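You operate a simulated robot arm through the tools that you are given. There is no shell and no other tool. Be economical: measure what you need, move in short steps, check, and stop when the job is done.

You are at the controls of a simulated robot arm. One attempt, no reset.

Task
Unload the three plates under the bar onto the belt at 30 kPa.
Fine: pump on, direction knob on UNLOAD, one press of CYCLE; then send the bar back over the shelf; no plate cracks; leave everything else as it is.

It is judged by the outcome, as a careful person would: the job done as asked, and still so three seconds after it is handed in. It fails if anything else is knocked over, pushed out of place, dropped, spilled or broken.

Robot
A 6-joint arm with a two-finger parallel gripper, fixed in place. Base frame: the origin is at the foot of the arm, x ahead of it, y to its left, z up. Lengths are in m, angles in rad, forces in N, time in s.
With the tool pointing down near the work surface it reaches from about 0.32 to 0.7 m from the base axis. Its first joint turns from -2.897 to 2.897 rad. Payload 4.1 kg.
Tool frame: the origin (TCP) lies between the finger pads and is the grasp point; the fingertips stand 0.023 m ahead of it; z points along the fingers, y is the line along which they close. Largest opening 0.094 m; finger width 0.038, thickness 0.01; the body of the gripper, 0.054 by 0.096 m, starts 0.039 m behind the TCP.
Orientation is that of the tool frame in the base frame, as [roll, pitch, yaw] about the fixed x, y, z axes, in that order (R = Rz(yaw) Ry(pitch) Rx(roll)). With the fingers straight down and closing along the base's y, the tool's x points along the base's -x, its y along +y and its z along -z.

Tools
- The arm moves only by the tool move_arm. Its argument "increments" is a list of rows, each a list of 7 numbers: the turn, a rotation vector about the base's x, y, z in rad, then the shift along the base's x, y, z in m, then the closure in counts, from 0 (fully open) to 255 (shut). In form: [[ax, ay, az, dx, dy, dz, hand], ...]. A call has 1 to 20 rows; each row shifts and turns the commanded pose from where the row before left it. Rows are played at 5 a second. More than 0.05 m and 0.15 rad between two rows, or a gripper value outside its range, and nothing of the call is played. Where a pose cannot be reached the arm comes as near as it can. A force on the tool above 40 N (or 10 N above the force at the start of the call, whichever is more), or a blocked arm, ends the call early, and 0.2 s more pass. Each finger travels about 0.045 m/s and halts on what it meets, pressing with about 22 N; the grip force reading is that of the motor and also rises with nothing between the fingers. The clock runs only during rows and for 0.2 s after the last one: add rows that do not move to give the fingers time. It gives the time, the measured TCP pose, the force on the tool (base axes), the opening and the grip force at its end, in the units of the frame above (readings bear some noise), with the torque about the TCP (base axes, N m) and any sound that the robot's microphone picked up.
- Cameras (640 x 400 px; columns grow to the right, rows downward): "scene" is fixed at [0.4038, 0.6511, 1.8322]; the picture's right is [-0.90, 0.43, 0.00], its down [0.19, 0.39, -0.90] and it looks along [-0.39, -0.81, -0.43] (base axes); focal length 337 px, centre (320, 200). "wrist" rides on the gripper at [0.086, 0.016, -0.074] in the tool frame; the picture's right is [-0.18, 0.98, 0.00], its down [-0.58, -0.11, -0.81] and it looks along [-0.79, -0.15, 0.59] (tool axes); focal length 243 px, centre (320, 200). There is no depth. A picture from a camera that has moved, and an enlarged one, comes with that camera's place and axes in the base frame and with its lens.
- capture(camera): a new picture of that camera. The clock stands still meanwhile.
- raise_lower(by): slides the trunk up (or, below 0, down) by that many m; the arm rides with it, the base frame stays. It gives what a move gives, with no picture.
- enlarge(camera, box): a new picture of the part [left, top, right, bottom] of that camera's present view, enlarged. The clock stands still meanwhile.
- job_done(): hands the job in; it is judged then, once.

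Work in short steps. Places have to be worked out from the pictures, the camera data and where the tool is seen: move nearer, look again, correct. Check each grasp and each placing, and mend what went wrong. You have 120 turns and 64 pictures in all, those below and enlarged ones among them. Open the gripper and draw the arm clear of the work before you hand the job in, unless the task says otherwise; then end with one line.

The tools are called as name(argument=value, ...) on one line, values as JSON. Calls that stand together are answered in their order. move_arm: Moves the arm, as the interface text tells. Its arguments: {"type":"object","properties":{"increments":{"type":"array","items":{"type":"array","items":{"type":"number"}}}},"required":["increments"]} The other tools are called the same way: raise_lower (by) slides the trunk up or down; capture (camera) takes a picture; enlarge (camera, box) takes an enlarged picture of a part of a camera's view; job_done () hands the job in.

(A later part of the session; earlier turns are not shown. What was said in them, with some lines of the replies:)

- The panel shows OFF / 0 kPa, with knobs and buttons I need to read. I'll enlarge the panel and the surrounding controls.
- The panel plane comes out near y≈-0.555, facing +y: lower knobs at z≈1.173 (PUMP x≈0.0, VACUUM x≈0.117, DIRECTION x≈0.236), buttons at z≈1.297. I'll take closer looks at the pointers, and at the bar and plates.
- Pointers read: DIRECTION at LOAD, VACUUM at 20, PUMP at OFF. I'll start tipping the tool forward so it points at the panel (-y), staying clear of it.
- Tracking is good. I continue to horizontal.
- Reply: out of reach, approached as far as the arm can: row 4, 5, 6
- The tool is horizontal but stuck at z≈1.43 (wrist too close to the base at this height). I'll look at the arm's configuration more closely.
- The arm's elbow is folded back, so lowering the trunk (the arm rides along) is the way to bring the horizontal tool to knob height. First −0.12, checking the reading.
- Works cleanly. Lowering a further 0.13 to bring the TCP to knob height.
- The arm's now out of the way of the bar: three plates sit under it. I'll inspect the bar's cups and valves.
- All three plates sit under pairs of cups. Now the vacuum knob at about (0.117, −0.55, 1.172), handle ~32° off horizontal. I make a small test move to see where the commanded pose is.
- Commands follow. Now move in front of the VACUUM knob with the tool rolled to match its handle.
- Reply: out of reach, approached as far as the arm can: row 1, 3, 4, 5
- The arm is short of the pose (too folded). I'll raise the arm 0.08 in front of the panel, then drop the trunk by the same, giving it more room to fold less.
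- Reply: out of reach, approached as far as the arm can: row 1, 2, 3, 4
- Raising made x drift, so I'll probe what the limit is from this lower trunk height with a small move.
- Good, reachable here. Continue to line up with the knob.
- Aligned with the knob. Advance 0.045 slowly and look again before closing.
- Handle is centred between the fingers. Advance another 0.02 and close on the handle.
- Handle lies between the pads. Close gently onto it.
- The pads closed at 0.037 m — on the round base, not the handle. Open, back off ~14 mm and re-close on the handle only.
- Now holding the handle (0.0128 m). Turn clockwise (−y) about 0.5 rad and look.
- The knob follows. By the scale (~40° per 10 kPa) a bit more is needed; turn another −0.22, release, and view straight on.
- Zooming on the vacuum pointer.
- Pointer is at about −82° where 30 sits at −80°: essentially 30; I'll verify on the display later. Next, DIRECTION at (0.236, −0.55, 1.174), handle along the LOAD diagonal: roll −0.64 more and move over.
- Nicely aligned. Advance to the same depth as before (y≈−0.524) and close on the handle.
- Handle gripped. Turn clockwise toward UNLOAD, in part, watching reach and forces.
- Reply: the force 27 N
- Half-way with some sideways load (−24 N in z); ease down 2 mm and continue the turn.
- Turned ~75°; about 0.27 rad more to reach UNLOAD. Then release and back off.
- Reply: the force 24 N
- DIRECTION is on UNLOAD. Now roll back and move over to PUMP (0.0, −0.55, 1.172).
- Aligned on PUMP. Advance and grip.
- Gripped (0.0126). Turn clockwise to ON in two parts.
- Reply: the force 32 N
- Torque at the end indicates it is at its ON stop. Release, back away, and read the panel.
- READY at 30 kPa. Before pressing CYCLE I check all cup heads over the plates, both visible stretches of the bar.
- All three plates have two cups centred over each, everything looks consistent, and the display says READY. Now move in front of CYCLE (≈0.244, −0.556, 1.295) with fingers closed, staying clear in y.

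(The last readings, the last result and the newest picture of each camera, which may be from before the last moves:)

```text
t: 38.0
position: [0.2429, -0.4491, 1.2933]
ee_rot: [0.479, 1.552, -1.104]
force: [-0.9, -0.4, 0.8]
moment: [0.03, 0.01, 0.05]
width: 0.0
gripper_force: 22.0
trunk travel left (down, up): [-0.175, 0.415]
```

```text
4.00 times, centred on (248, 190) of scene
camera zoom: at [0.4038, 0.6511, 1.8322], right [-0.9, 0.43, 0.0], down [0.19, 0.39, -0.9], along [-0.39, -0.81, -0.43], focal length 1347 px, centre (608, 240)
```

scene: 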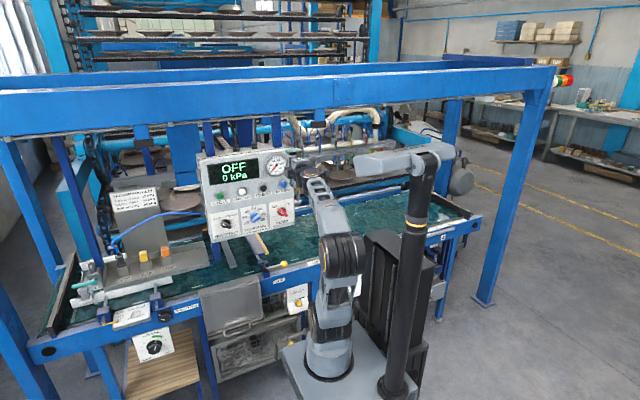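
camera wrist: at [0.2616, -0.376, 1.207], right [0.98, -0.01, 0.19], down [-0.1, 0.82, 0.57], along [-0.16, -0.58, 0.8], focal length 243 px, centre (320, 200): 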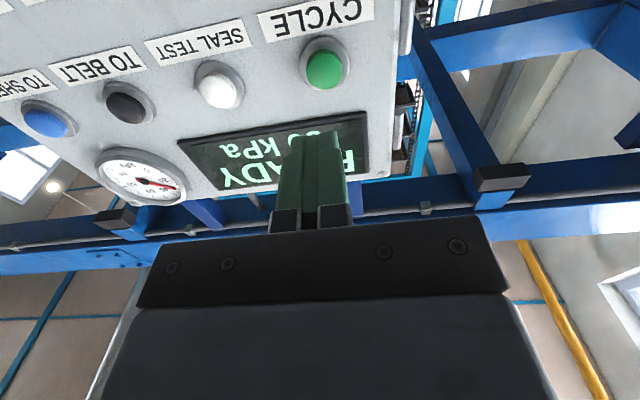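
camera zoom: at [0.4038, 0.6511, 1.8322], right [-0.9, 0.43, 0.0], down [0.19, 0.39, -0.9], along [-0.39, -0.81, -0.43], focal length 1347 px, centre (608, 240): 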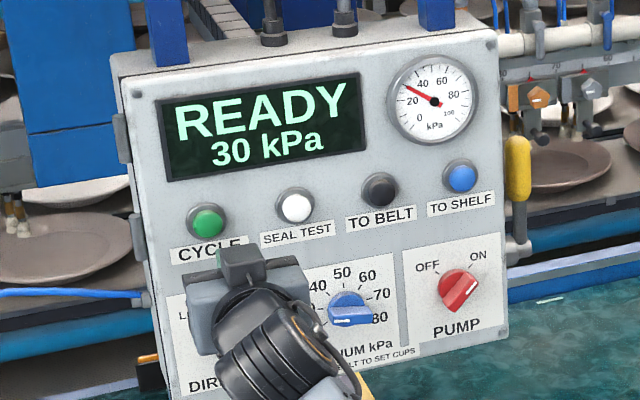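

CYCLE computed at (0.246, −0.552, 1.293), matching the TCP line. Approach to just in front of it.

move_arm(increments=[[0, 0, 0, 0.003, -0.025, 0, 255], [0, 0, 0, 0, -0.025, 0, 255], [0, 0, 0, 0, -0.012, 0, 255]])

capture(camera="wrist")

```text
t: 38.8
position: [0.2451, -0.5023, 1.2794]
ee_rot: [0.435, 1.552, -1.146]
force: [0.3, 0.1, 0.9]
moment: [0.02, 0.0, 0.03]
width: 0.0
gripper_force: 22.3
out of reach, approached as far as the arm can: row 2, 3
trunk travel left (down, up): [-0.175, 0.415]
```

```text
22 pictures are left
camera wrist: at [0.2623, -0.4304, 1.1933], right [0.98, -0.01, 0.19], down [-0.1, 0.82, 0.57], along [-0.16, -0.58, 0.8], focal length 243 px, centre (320, 200)
```

wrist: 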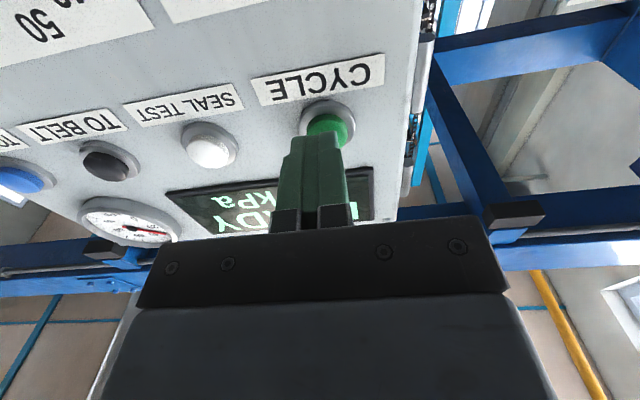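

Now it's at the outer reach (too high relative to the trunk). Back off 4 cm, raise the trunk 0.07, then lower the arm to match.

move_arm(increments=[[0, 0, 0, 0, 0.02, -0.01, 255], [0, 0, 0, 0, 0.02, -0.02, 255], [0, 0, 0, 0, 0, -0.02, 255]])

raise_lower(by=0.07)

```text
t: 39.6
position: [0.2435, -0.4624, 1.2311]
ee_rot: [0.451, 1.551, -1.131]
force: [-0.5, -0.4, -0.1]
moment: [0.0, -0.03, -0.01]
width: 0.0
gripper_force: 21.8
trunk travel left (down, up): [-0.175, 0.415]
```

```text
t: 40.7
position: [0.2453, -0.4637, 1.3007]
ee_rot: [0.438, 1.551, -1.144]
force: [0.2, 0.0, 0.2]
moment: [0.01, 0.0, -0.01]
width: 0.0002
gripper_force: 22.3
trunk travel left (down, up): [-0.245, 0.345]
```

Now at z 1.3007 with the trunk higher. Approach again with a small correction down.

move_arm(increments=[[0, 0, 0, 0, -0.02, -0.004, 255], [0, 0, 0, 0, -0.02, -0.002, 255], [0, 0, 0, 0, -0.01, 0, 255]])

capture(camera="wrist")

```text
t: 41.5
position: [0.2429, -0.5136, 1.2945]
ee_rot: [0.424, 1.552, -1.158]
force: [0.1, 1.3, -0.1]
moment: [0.0, -0.01, -0.03]
width: 0.0001
gripper_force: 21.8
trunk travel left (down, up): [-0.245, 0.345]
```

```text
21 pictures are left
camera wrist: at [0.2619, -0.4409, 1.2079], right [0.98, -0.01, 0.19], down [-0.1, 0.82, 0.57], along [-0.16, -0.58, 0.8], focal length 243 px, centre (320, 200)
```

wrist: 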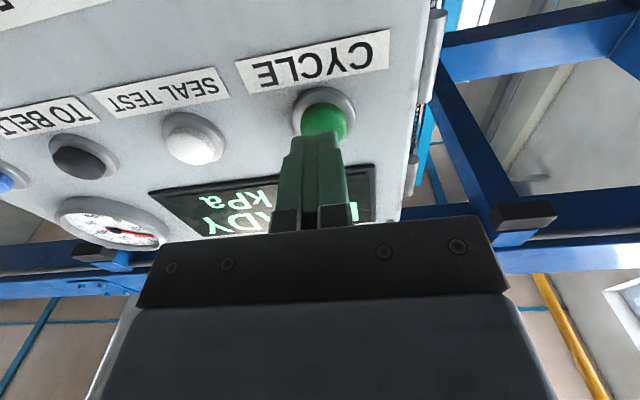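

Tips are just short of the button. Shift 2 mm in +x and press in small steps.

move_arm(increments=[[0, 0, 0, 0.002, -0.004, 0, 255], [0, 0, 0, 0, -0.004, 0, 255], [0, 0, 0, 0, -0.004, 0, 255]])

```text
t: 42.3
position: [0.2447, -0.5255, 1.2948]
ee_rot: [0.433, 1.553, -1.149]
force: [-0.3, -0.5, -0.5]
moment: [0.02, 0.0, 0.01]
width: 0.0001
gripper_force: 22.1
trunk travel left (down, up): [-0.245, 0.345]
```

No contact yet; continue in 3 mm steps.

move_arm(increments=[[0, 0, 0, 0, -0.003, 0, 255], [0, 0, 0, 0, -0.003, 0, 255]])

```text
t: 42.9
position: [0.2455, -0.5316, 1.2945]
ee_rot: [0.439, 1.55, -1.141]
force: [-0.2, 1.7, -0.4]
moment: [0.03, 0.03, -0.01]
width: 0.0001
gripper_force: 21.8
trunk travel left (down, up): [-0.245, 0.345]
heard: click
```

A click: CYCLE is pressed. Withdraw straight back and watch.

move_arm(increments=[[0, 0, 0, 0, 0.02, 0, 255], [0, 0, 0, 0, 0.03, 0, 255], [0, 0, 0, 0, 0.02, 0, 255]])

capture(camera="scene")

```text
t: 43.7
position: [0.2462, -0.4612, 1.2945]
ee_rot: [0.443, 1.552, -1.14]
force: [0.5, -0.2, -0.1]
moment: [0.02, 0.0, 0.01]
width: 0.0001
gripper_force: 21.6
trunk travel left (down, up): [-0.245, 0.345]
```

```text
20 pictures are left
```

scene: 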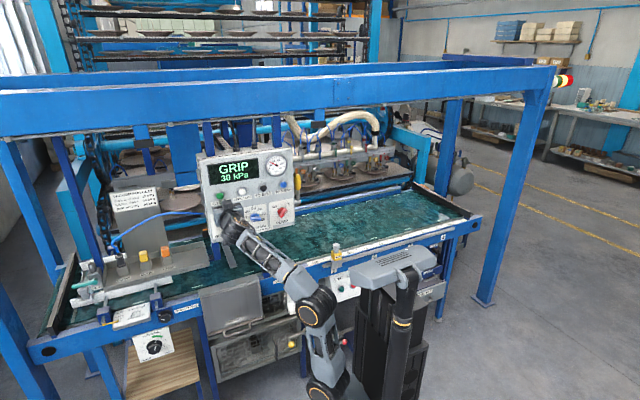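

GRIP phase is running and my arm is clear of the belt side. Wait a few seconds.

move_arm(increments=[[0, 0, 0, 0, 0, 0, 255], [0, 0, 0, 0, 0, 0, 255], [0, 0, 0, 0, 0, 0, 255], [0, 0, 0, 0, 0, 0, 255], [0, 0, 0, 0, 0, 0, 255], [0, 0, 0, 0, 0, 0, 255], [0, 0, 0, 0, 0, 0, 255], [0, 0, 0, 0, 0, 0, 255], [0, 0, 0, 0, 0, 0, 255], [0, 0, 0, 0, 0, 0, 255], [0, 0, 0, 0, 0, 0, 255], [0, 0, 0, 0, 0, 0, 255], [0, 0, 0, 0, 0, 0, 255], [0, 0, 0, 0, 0, 0, 255], [0, 0, 0, 0, 0, 0, 255]])

enlarge(camera="scene", box=[190, 90, 480, 270])

```text
t: 46.9
position: [0.2455, -0.4616, 1.2936]
ee_rot: [0.44, 1.552, -1.141]
force: [0.0, -1.0, -0.3]
moment: [0.0, -0.04, -0.03]
width: 0.0
gripper_force: 22.1
trunk travel left (down, up): [-0.245, 0.345]
```

```text
2.21 times, centred on (335, 180) of scene
camera zoom: at [0.4038, 0.6511, 1.8322], right [-0.9, 0.43, 0.0], down [0.19, 0.39, -0.9], along [-0.39, -0.81, -0.43], focal length 743 px, centre (287, 244)
```

zoom: 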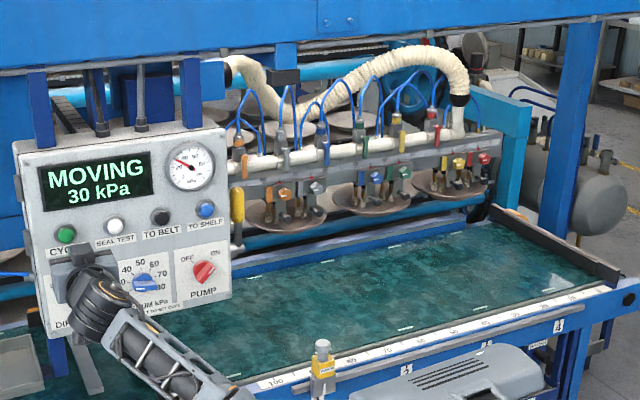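

The bar is moving with three plates held. Keep waiting.

move_arm(increments=[[0, 0, 0, 0, 0, 0, 255], [0, 0, 0, 0, 0, 0, 255], [0, 0, 0, 0, 0, 0, 255], [0, 0, 0, 0, 0, 0, 255], [0, 0, 0, 0, 0, 0, 255], [0, 0, 0, 0, 0, 0, 255], [0, 0, 0, 0, 0, 0, 255], [0, 0, 0, 0, 0, 0, 255], [0, 0, 0, 0, 0, 0, 255], [0, 0, 0, 0, 0, 0, 255], [0, 0, 0, 0, 0, 0, 255], [0, 0, 0, 0, 0, 0, 255], [0, 0, 0, 0, 0, 0, 255], [0, 0, 0, 0, 0, 0, 255], [0, 0, 0, 0, 0, 0, 255], [0, 0, 0, 0, 0, 0, 255], [0, 0, 0, 0, 0, 0, 255], [0, 0, 0, 0, 0, 0, 255], [0, 0, 0, 0, 0, 0, 255], [0, 0, 0, 0, 0, 0, 255]])

enlarge(camera="scene", box=[190, 90, 480, 270])

```text
t: 51.1
position: [0.2447, -0.462, 1.2949]
ee_rot: [0.44, 1.551, -1.14]
force: [0.7, 0.4, 0.2]
moment: [0.0, 0.01, -0.02]
width: 0.0002
gripper_force: 21.7
trunk travel left (down, up): [-0.245, 0.345]
```

```text
2.21 times, centred on (335, 180) of scene
camera zoom: at [0.4038, 0.6511, 1.8322], right [-0.9, 0.43, 0.0], down [0.19, 0.39, -0.9], along [-0.39, -0.81, -0.43], focal length 743 px, centre (287, 244)
```

zoom: 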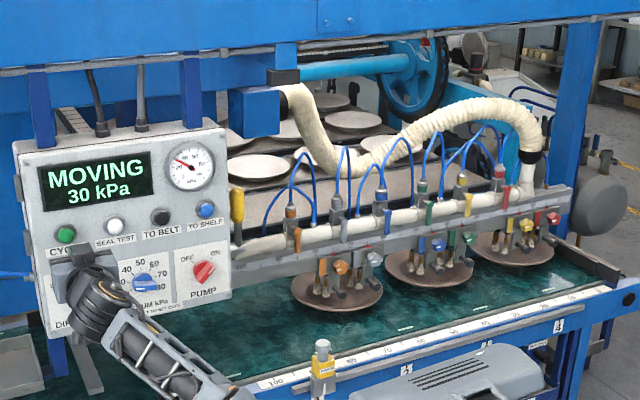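

Still moving out over the belt. Wait more.

move_arm(increments=[[0, 0, 0, 0, 0, 0, 255], [0, 0, 0, 0, 0, 0, 255], [0, 0, 0, 0, 0, 0, 255], [0, 0, 0, 0, 0, 0, 255], [0, 0, 0, 0, 0, 0, 255], [0, 0, 0, 0, 0, 0, 255], [0, 0, 0, 0, 0, 0, 255], [0, 0, 0, 0, 0, 0, 255], [0, 0, 0, 0, 0, 0, 255], [0, 0, 0, 0, 0, 0, 255], [0, 0, 0, 0, 0, 0, 255], [0, 0, 0, 0, 0, 0, 255], [0, 0, 0, 0, 0, 0, 255], [0, 0, 0, 0, 0, 0, 255], [0, 0, 0, 0, 0, 0, 255], [0, 0, 0, 0, 0, 0, 255], [0, 0, 0, 0, 0, 0, 255], [0, 0, 0, 0, 0, 0, 255], [0, 0, 0, 0, 0, 0, 255], [0, 0, 0, 0, 0, 0, 255]])

enlarge(camera="scene", box=[190, 90, 480, 270])

```text
t: 55.3
position: [0.2451, -0.462, 1.2947]
ee_rot: [0.439, 1.553, -1.143]
force: [0.6, 0.0, -0.1]
moment: [-0.02, 0.03, -0.02]
width: 0.0001
gripper_force: 22.2
trunk travel left (down, up): [-0.245, 0.345]
```

```text
2.21 times, centred on (335, 180) of scene
camera zoom: at [0.4038, 0.6511, 1.8322], right [-0.9, 0.43, 0.0], down [0.19, 0.39, -0.9], along [-0.39, -0.81, -0.43], focal length 743 px, centre (287, 244)
```

zoom: 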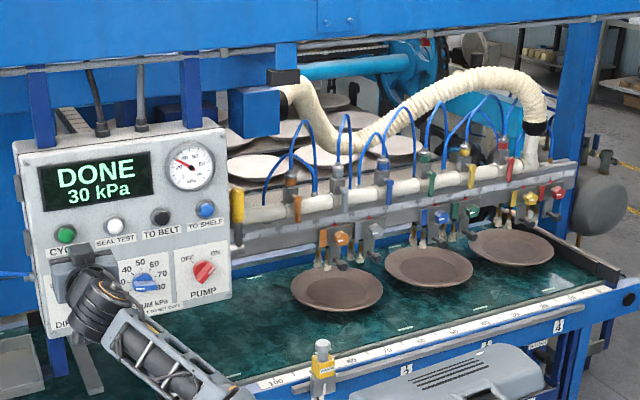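

DONE: three intact plates on the belt, cups lifted. Now move across to TO SHELF at about (−0.010, −0.555, 1.297).

move_arm(increments=[[0, 0, 0, -0.03, 0, 0, 255], [0, 0, 0, -0.04, 0, 0, 255], [0, 0, 0, -0.04, 0, 0, 255], [0, 0, 0, -0.04, 0, 0, 255], [0, 0, 0, -0.04, 0, 0, 255], [0, 0, 0, -0.04, 0, 0, 255], [0, 0, 0, -0.025, 0, 0.001, 255]])

capture(camera="wrist")

```text
t: 56.9
position: [-0.0098, -0.4607, 1.2949]
ee_rot: [0.451, 1.551, -1.132]
force: [-0.2, -0.9, -0.1]
moment: [0.03, -0.02, 0.0]
width: 0.0
gripper_force: 22.1
trunk travel left (down, up): [-0.245, 0.345]
```

```text
16 pictures are left
camera wrist: at [0.0088, -0.3881, 1.2087], right [0.98, -0.01, 0.19], down [-0.1, 0.82, 0.57], along [-0.16, -0.58, 0.8], focal length 243 px, centre (320, 200)
```

wrist: 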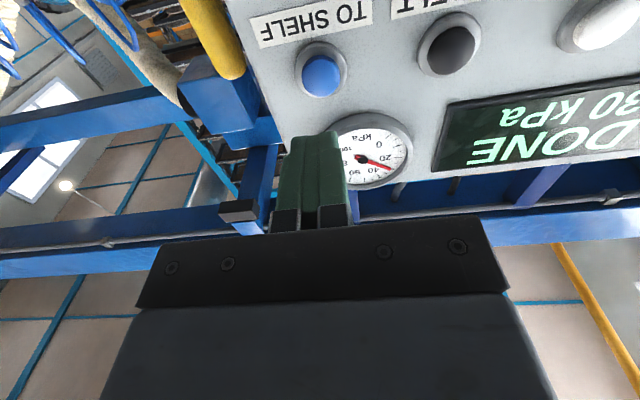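

TO SHELF lies at (−0.008, −0.552, 1.293). Approach to just short.

move_arm(increments=[[0, 0, 0, 0.001, -0.02, -0.001, 255], [0, 0, 0, 0, -0.02, 0, 255], [0, 0, 0, 0, -0.02, 0, 255], [0, 0, 0, 0, -0.004, 0, 255]])

move_arm(increments=[[0, 0, 0, 0, -0.003, 0, 255], [0, 0, 0, 0, -0.003, 0, 255]])

```text
t: 57.9
position: [-0.0078, -0.5257, 1.293]
ee_rot: [0.424, 1.553, -1.16]
force: [-0.7, 0.6, -0.5]
moment: [0.0, 0.03, 0.01]
width: 0.0001
gripper_force: 21.7
trunk travel left (down, up): [-0.245, 0.345]
```

```text
t: 58.5
position: [-0.0085, -0.532, 1.293]
ee_rot: [0.463, 1.551, -1.118]
force: [-0.6, 2.9, -0.9]
moment: [0.02, -0.02, -0.01]
width: 0.0001
gripper_force: 21.4
trunk travel left (down, up): [-0.245, 0.345]
heard: click
```

Click heard. Withdraw straight back and check.

move_arm(increments=[[0, 0, 0, 0, 0.02, 0, 255], [0, 0, 0, 0, 0.03, 0, 255], [0, 0, 0, 0, 0.02, 0, 255], [0, 0, 0, 0.03, 0, 0, 255], [0, 0, 0, 0.04, 0, 0, 255], [0, 0, 0, 0.04, 0, 0, 255]])

enlarge(camera="scene", box=[190, 90, 480, 270])

```text
t: 59.9
position: [0.1028, -0.4602, 1.2949]
ee_rot: [0.447, 1.549, -1.136]
force: [-0.2, -0.1, 0.6]
moment: [-0.01, 0.0, 0.04]
width: 0.0001
gripper_force: 22.1
trunk travel left (down, up): [-0.245, 0.345]
```

```text
2.21 times, centred on (335, 180) of scene
camera zoom: at [0.4038, 0.6511, 1.8322], right [-0.9, 0.43, 0.0], down [0.19, 0.39, -0.9], along [-0.39, -0.81, -0.43], focal length 743 px, centre (287, 244)
```

zoom: 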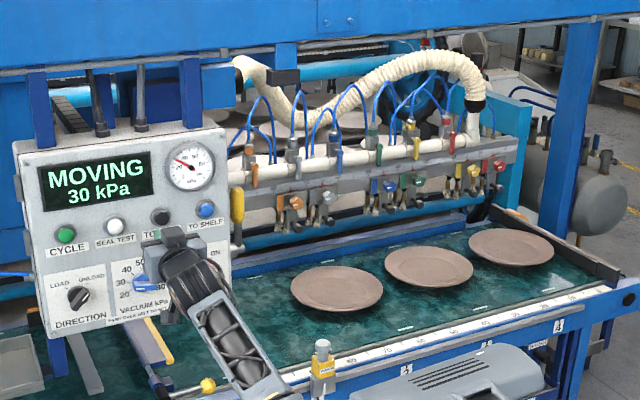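

The bar is heading back; the plates stay on the belt. I draw the arm further from the panel, open the gripper, and wait.

move_arm(increments=[[0, 0, 0, 0, 0.02, 0, 255], [0, 0, 0, 0, 0.02, 0, 120], [0, 0, 0, 0, 0, 0, 0], [0, 0, 0, 0, 0, 0, 0], [0, 0, 0, 0, 0, 0, 0], [0, 0, 0, 0, 0, 0, 0], [0, 0, 0, 0, 0, 0, 0], [0, 0, 0, 0, 0, 0, 0], [0, 0, 0, 0, 0, 0, 0], [0, 0, 0, 0, 0, 0, 0], [0, 0, 0, 0, 0, 0, 0], [0, 0, 0, 0, 0, 0, 0], [0, 0, 0, 0, 0, 0, 0], [0, 0, 0, 0, 0, 0, 0], [0, 0, 0, 0, 0, 0, 0], [0, 0, 0, 0, 0, 0, 0], [0, 0, 0, 0, 0, 0, 0], [0, 0, 0, 0, 0, 0, 0]])

enlarge(camera="scene", box=[190, 90, 480, 270])

```text
t: 63.7
position: [0.1014, -0.4209, 1.2946]
ee_rot: [0.438, 1.553, -1.147]
force: [0.7, -0.2, 0.3]
moment: [-0.02, 0.0, 0.0]
width: 0.094
gripper_force: 0.1
trunk travel left (down, up): [-0.245, 0.345]
```

```text
2.21 times, centred on (335, 180) of scene
camera zoom: at [0.4038, 0.6511, 1.8322], right [-0.9, 0.43, 0.0], down [0.19, 0.39, -0.9], along [-0.39, -0.81, -0.43], focal length 743 px, centre (287, 244)
```

zoom: 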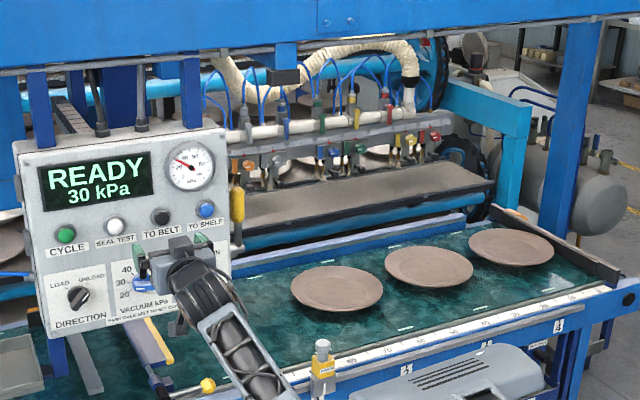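

READY: the bar is back over the shelf, plates resting on the belt. One last close look at the plates and the rest of the scene.

enlarge(camera="scene", box=[315, 180, 450, 240])

capture(camera="scene")

```text
4.74 times, centred on (382, 210) of scene
camera zoom: at [0.4038, 0.6511, 1.8322], right [-0.9, 0.43, 0.0], down [0.19, 0.39, -0.9], along [-0.39, -0.81, -0.43], focal length 1597 px, centre (24, 153)
```

zoom: 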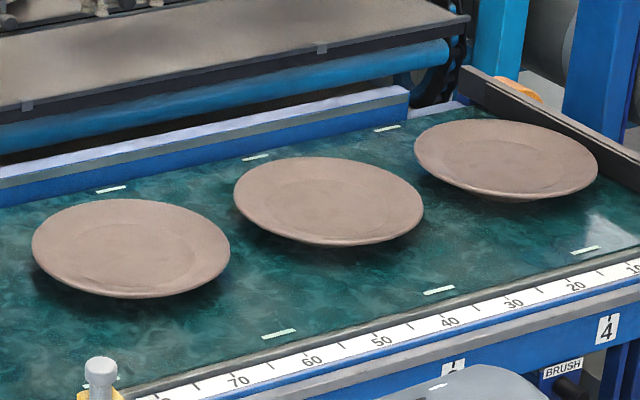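

```text
12 pictures are left
```

scene: 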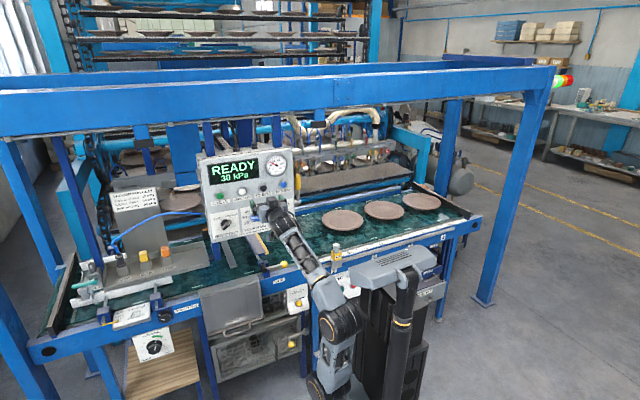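

Three uncracked plates are on the belt, the bar is over the shelf and the panel reads READY at 30 kPa. The arm is clear with the gripper open, so I'm handing the job in.

job_done()

```text
The job is handed in.
```

The three plates were unloaded onto the belt at 30 kPa with one press of CYCLE and no cracks visible; the bar is back over the shelf, with the pump left on and the direction knob on UNLOAD.
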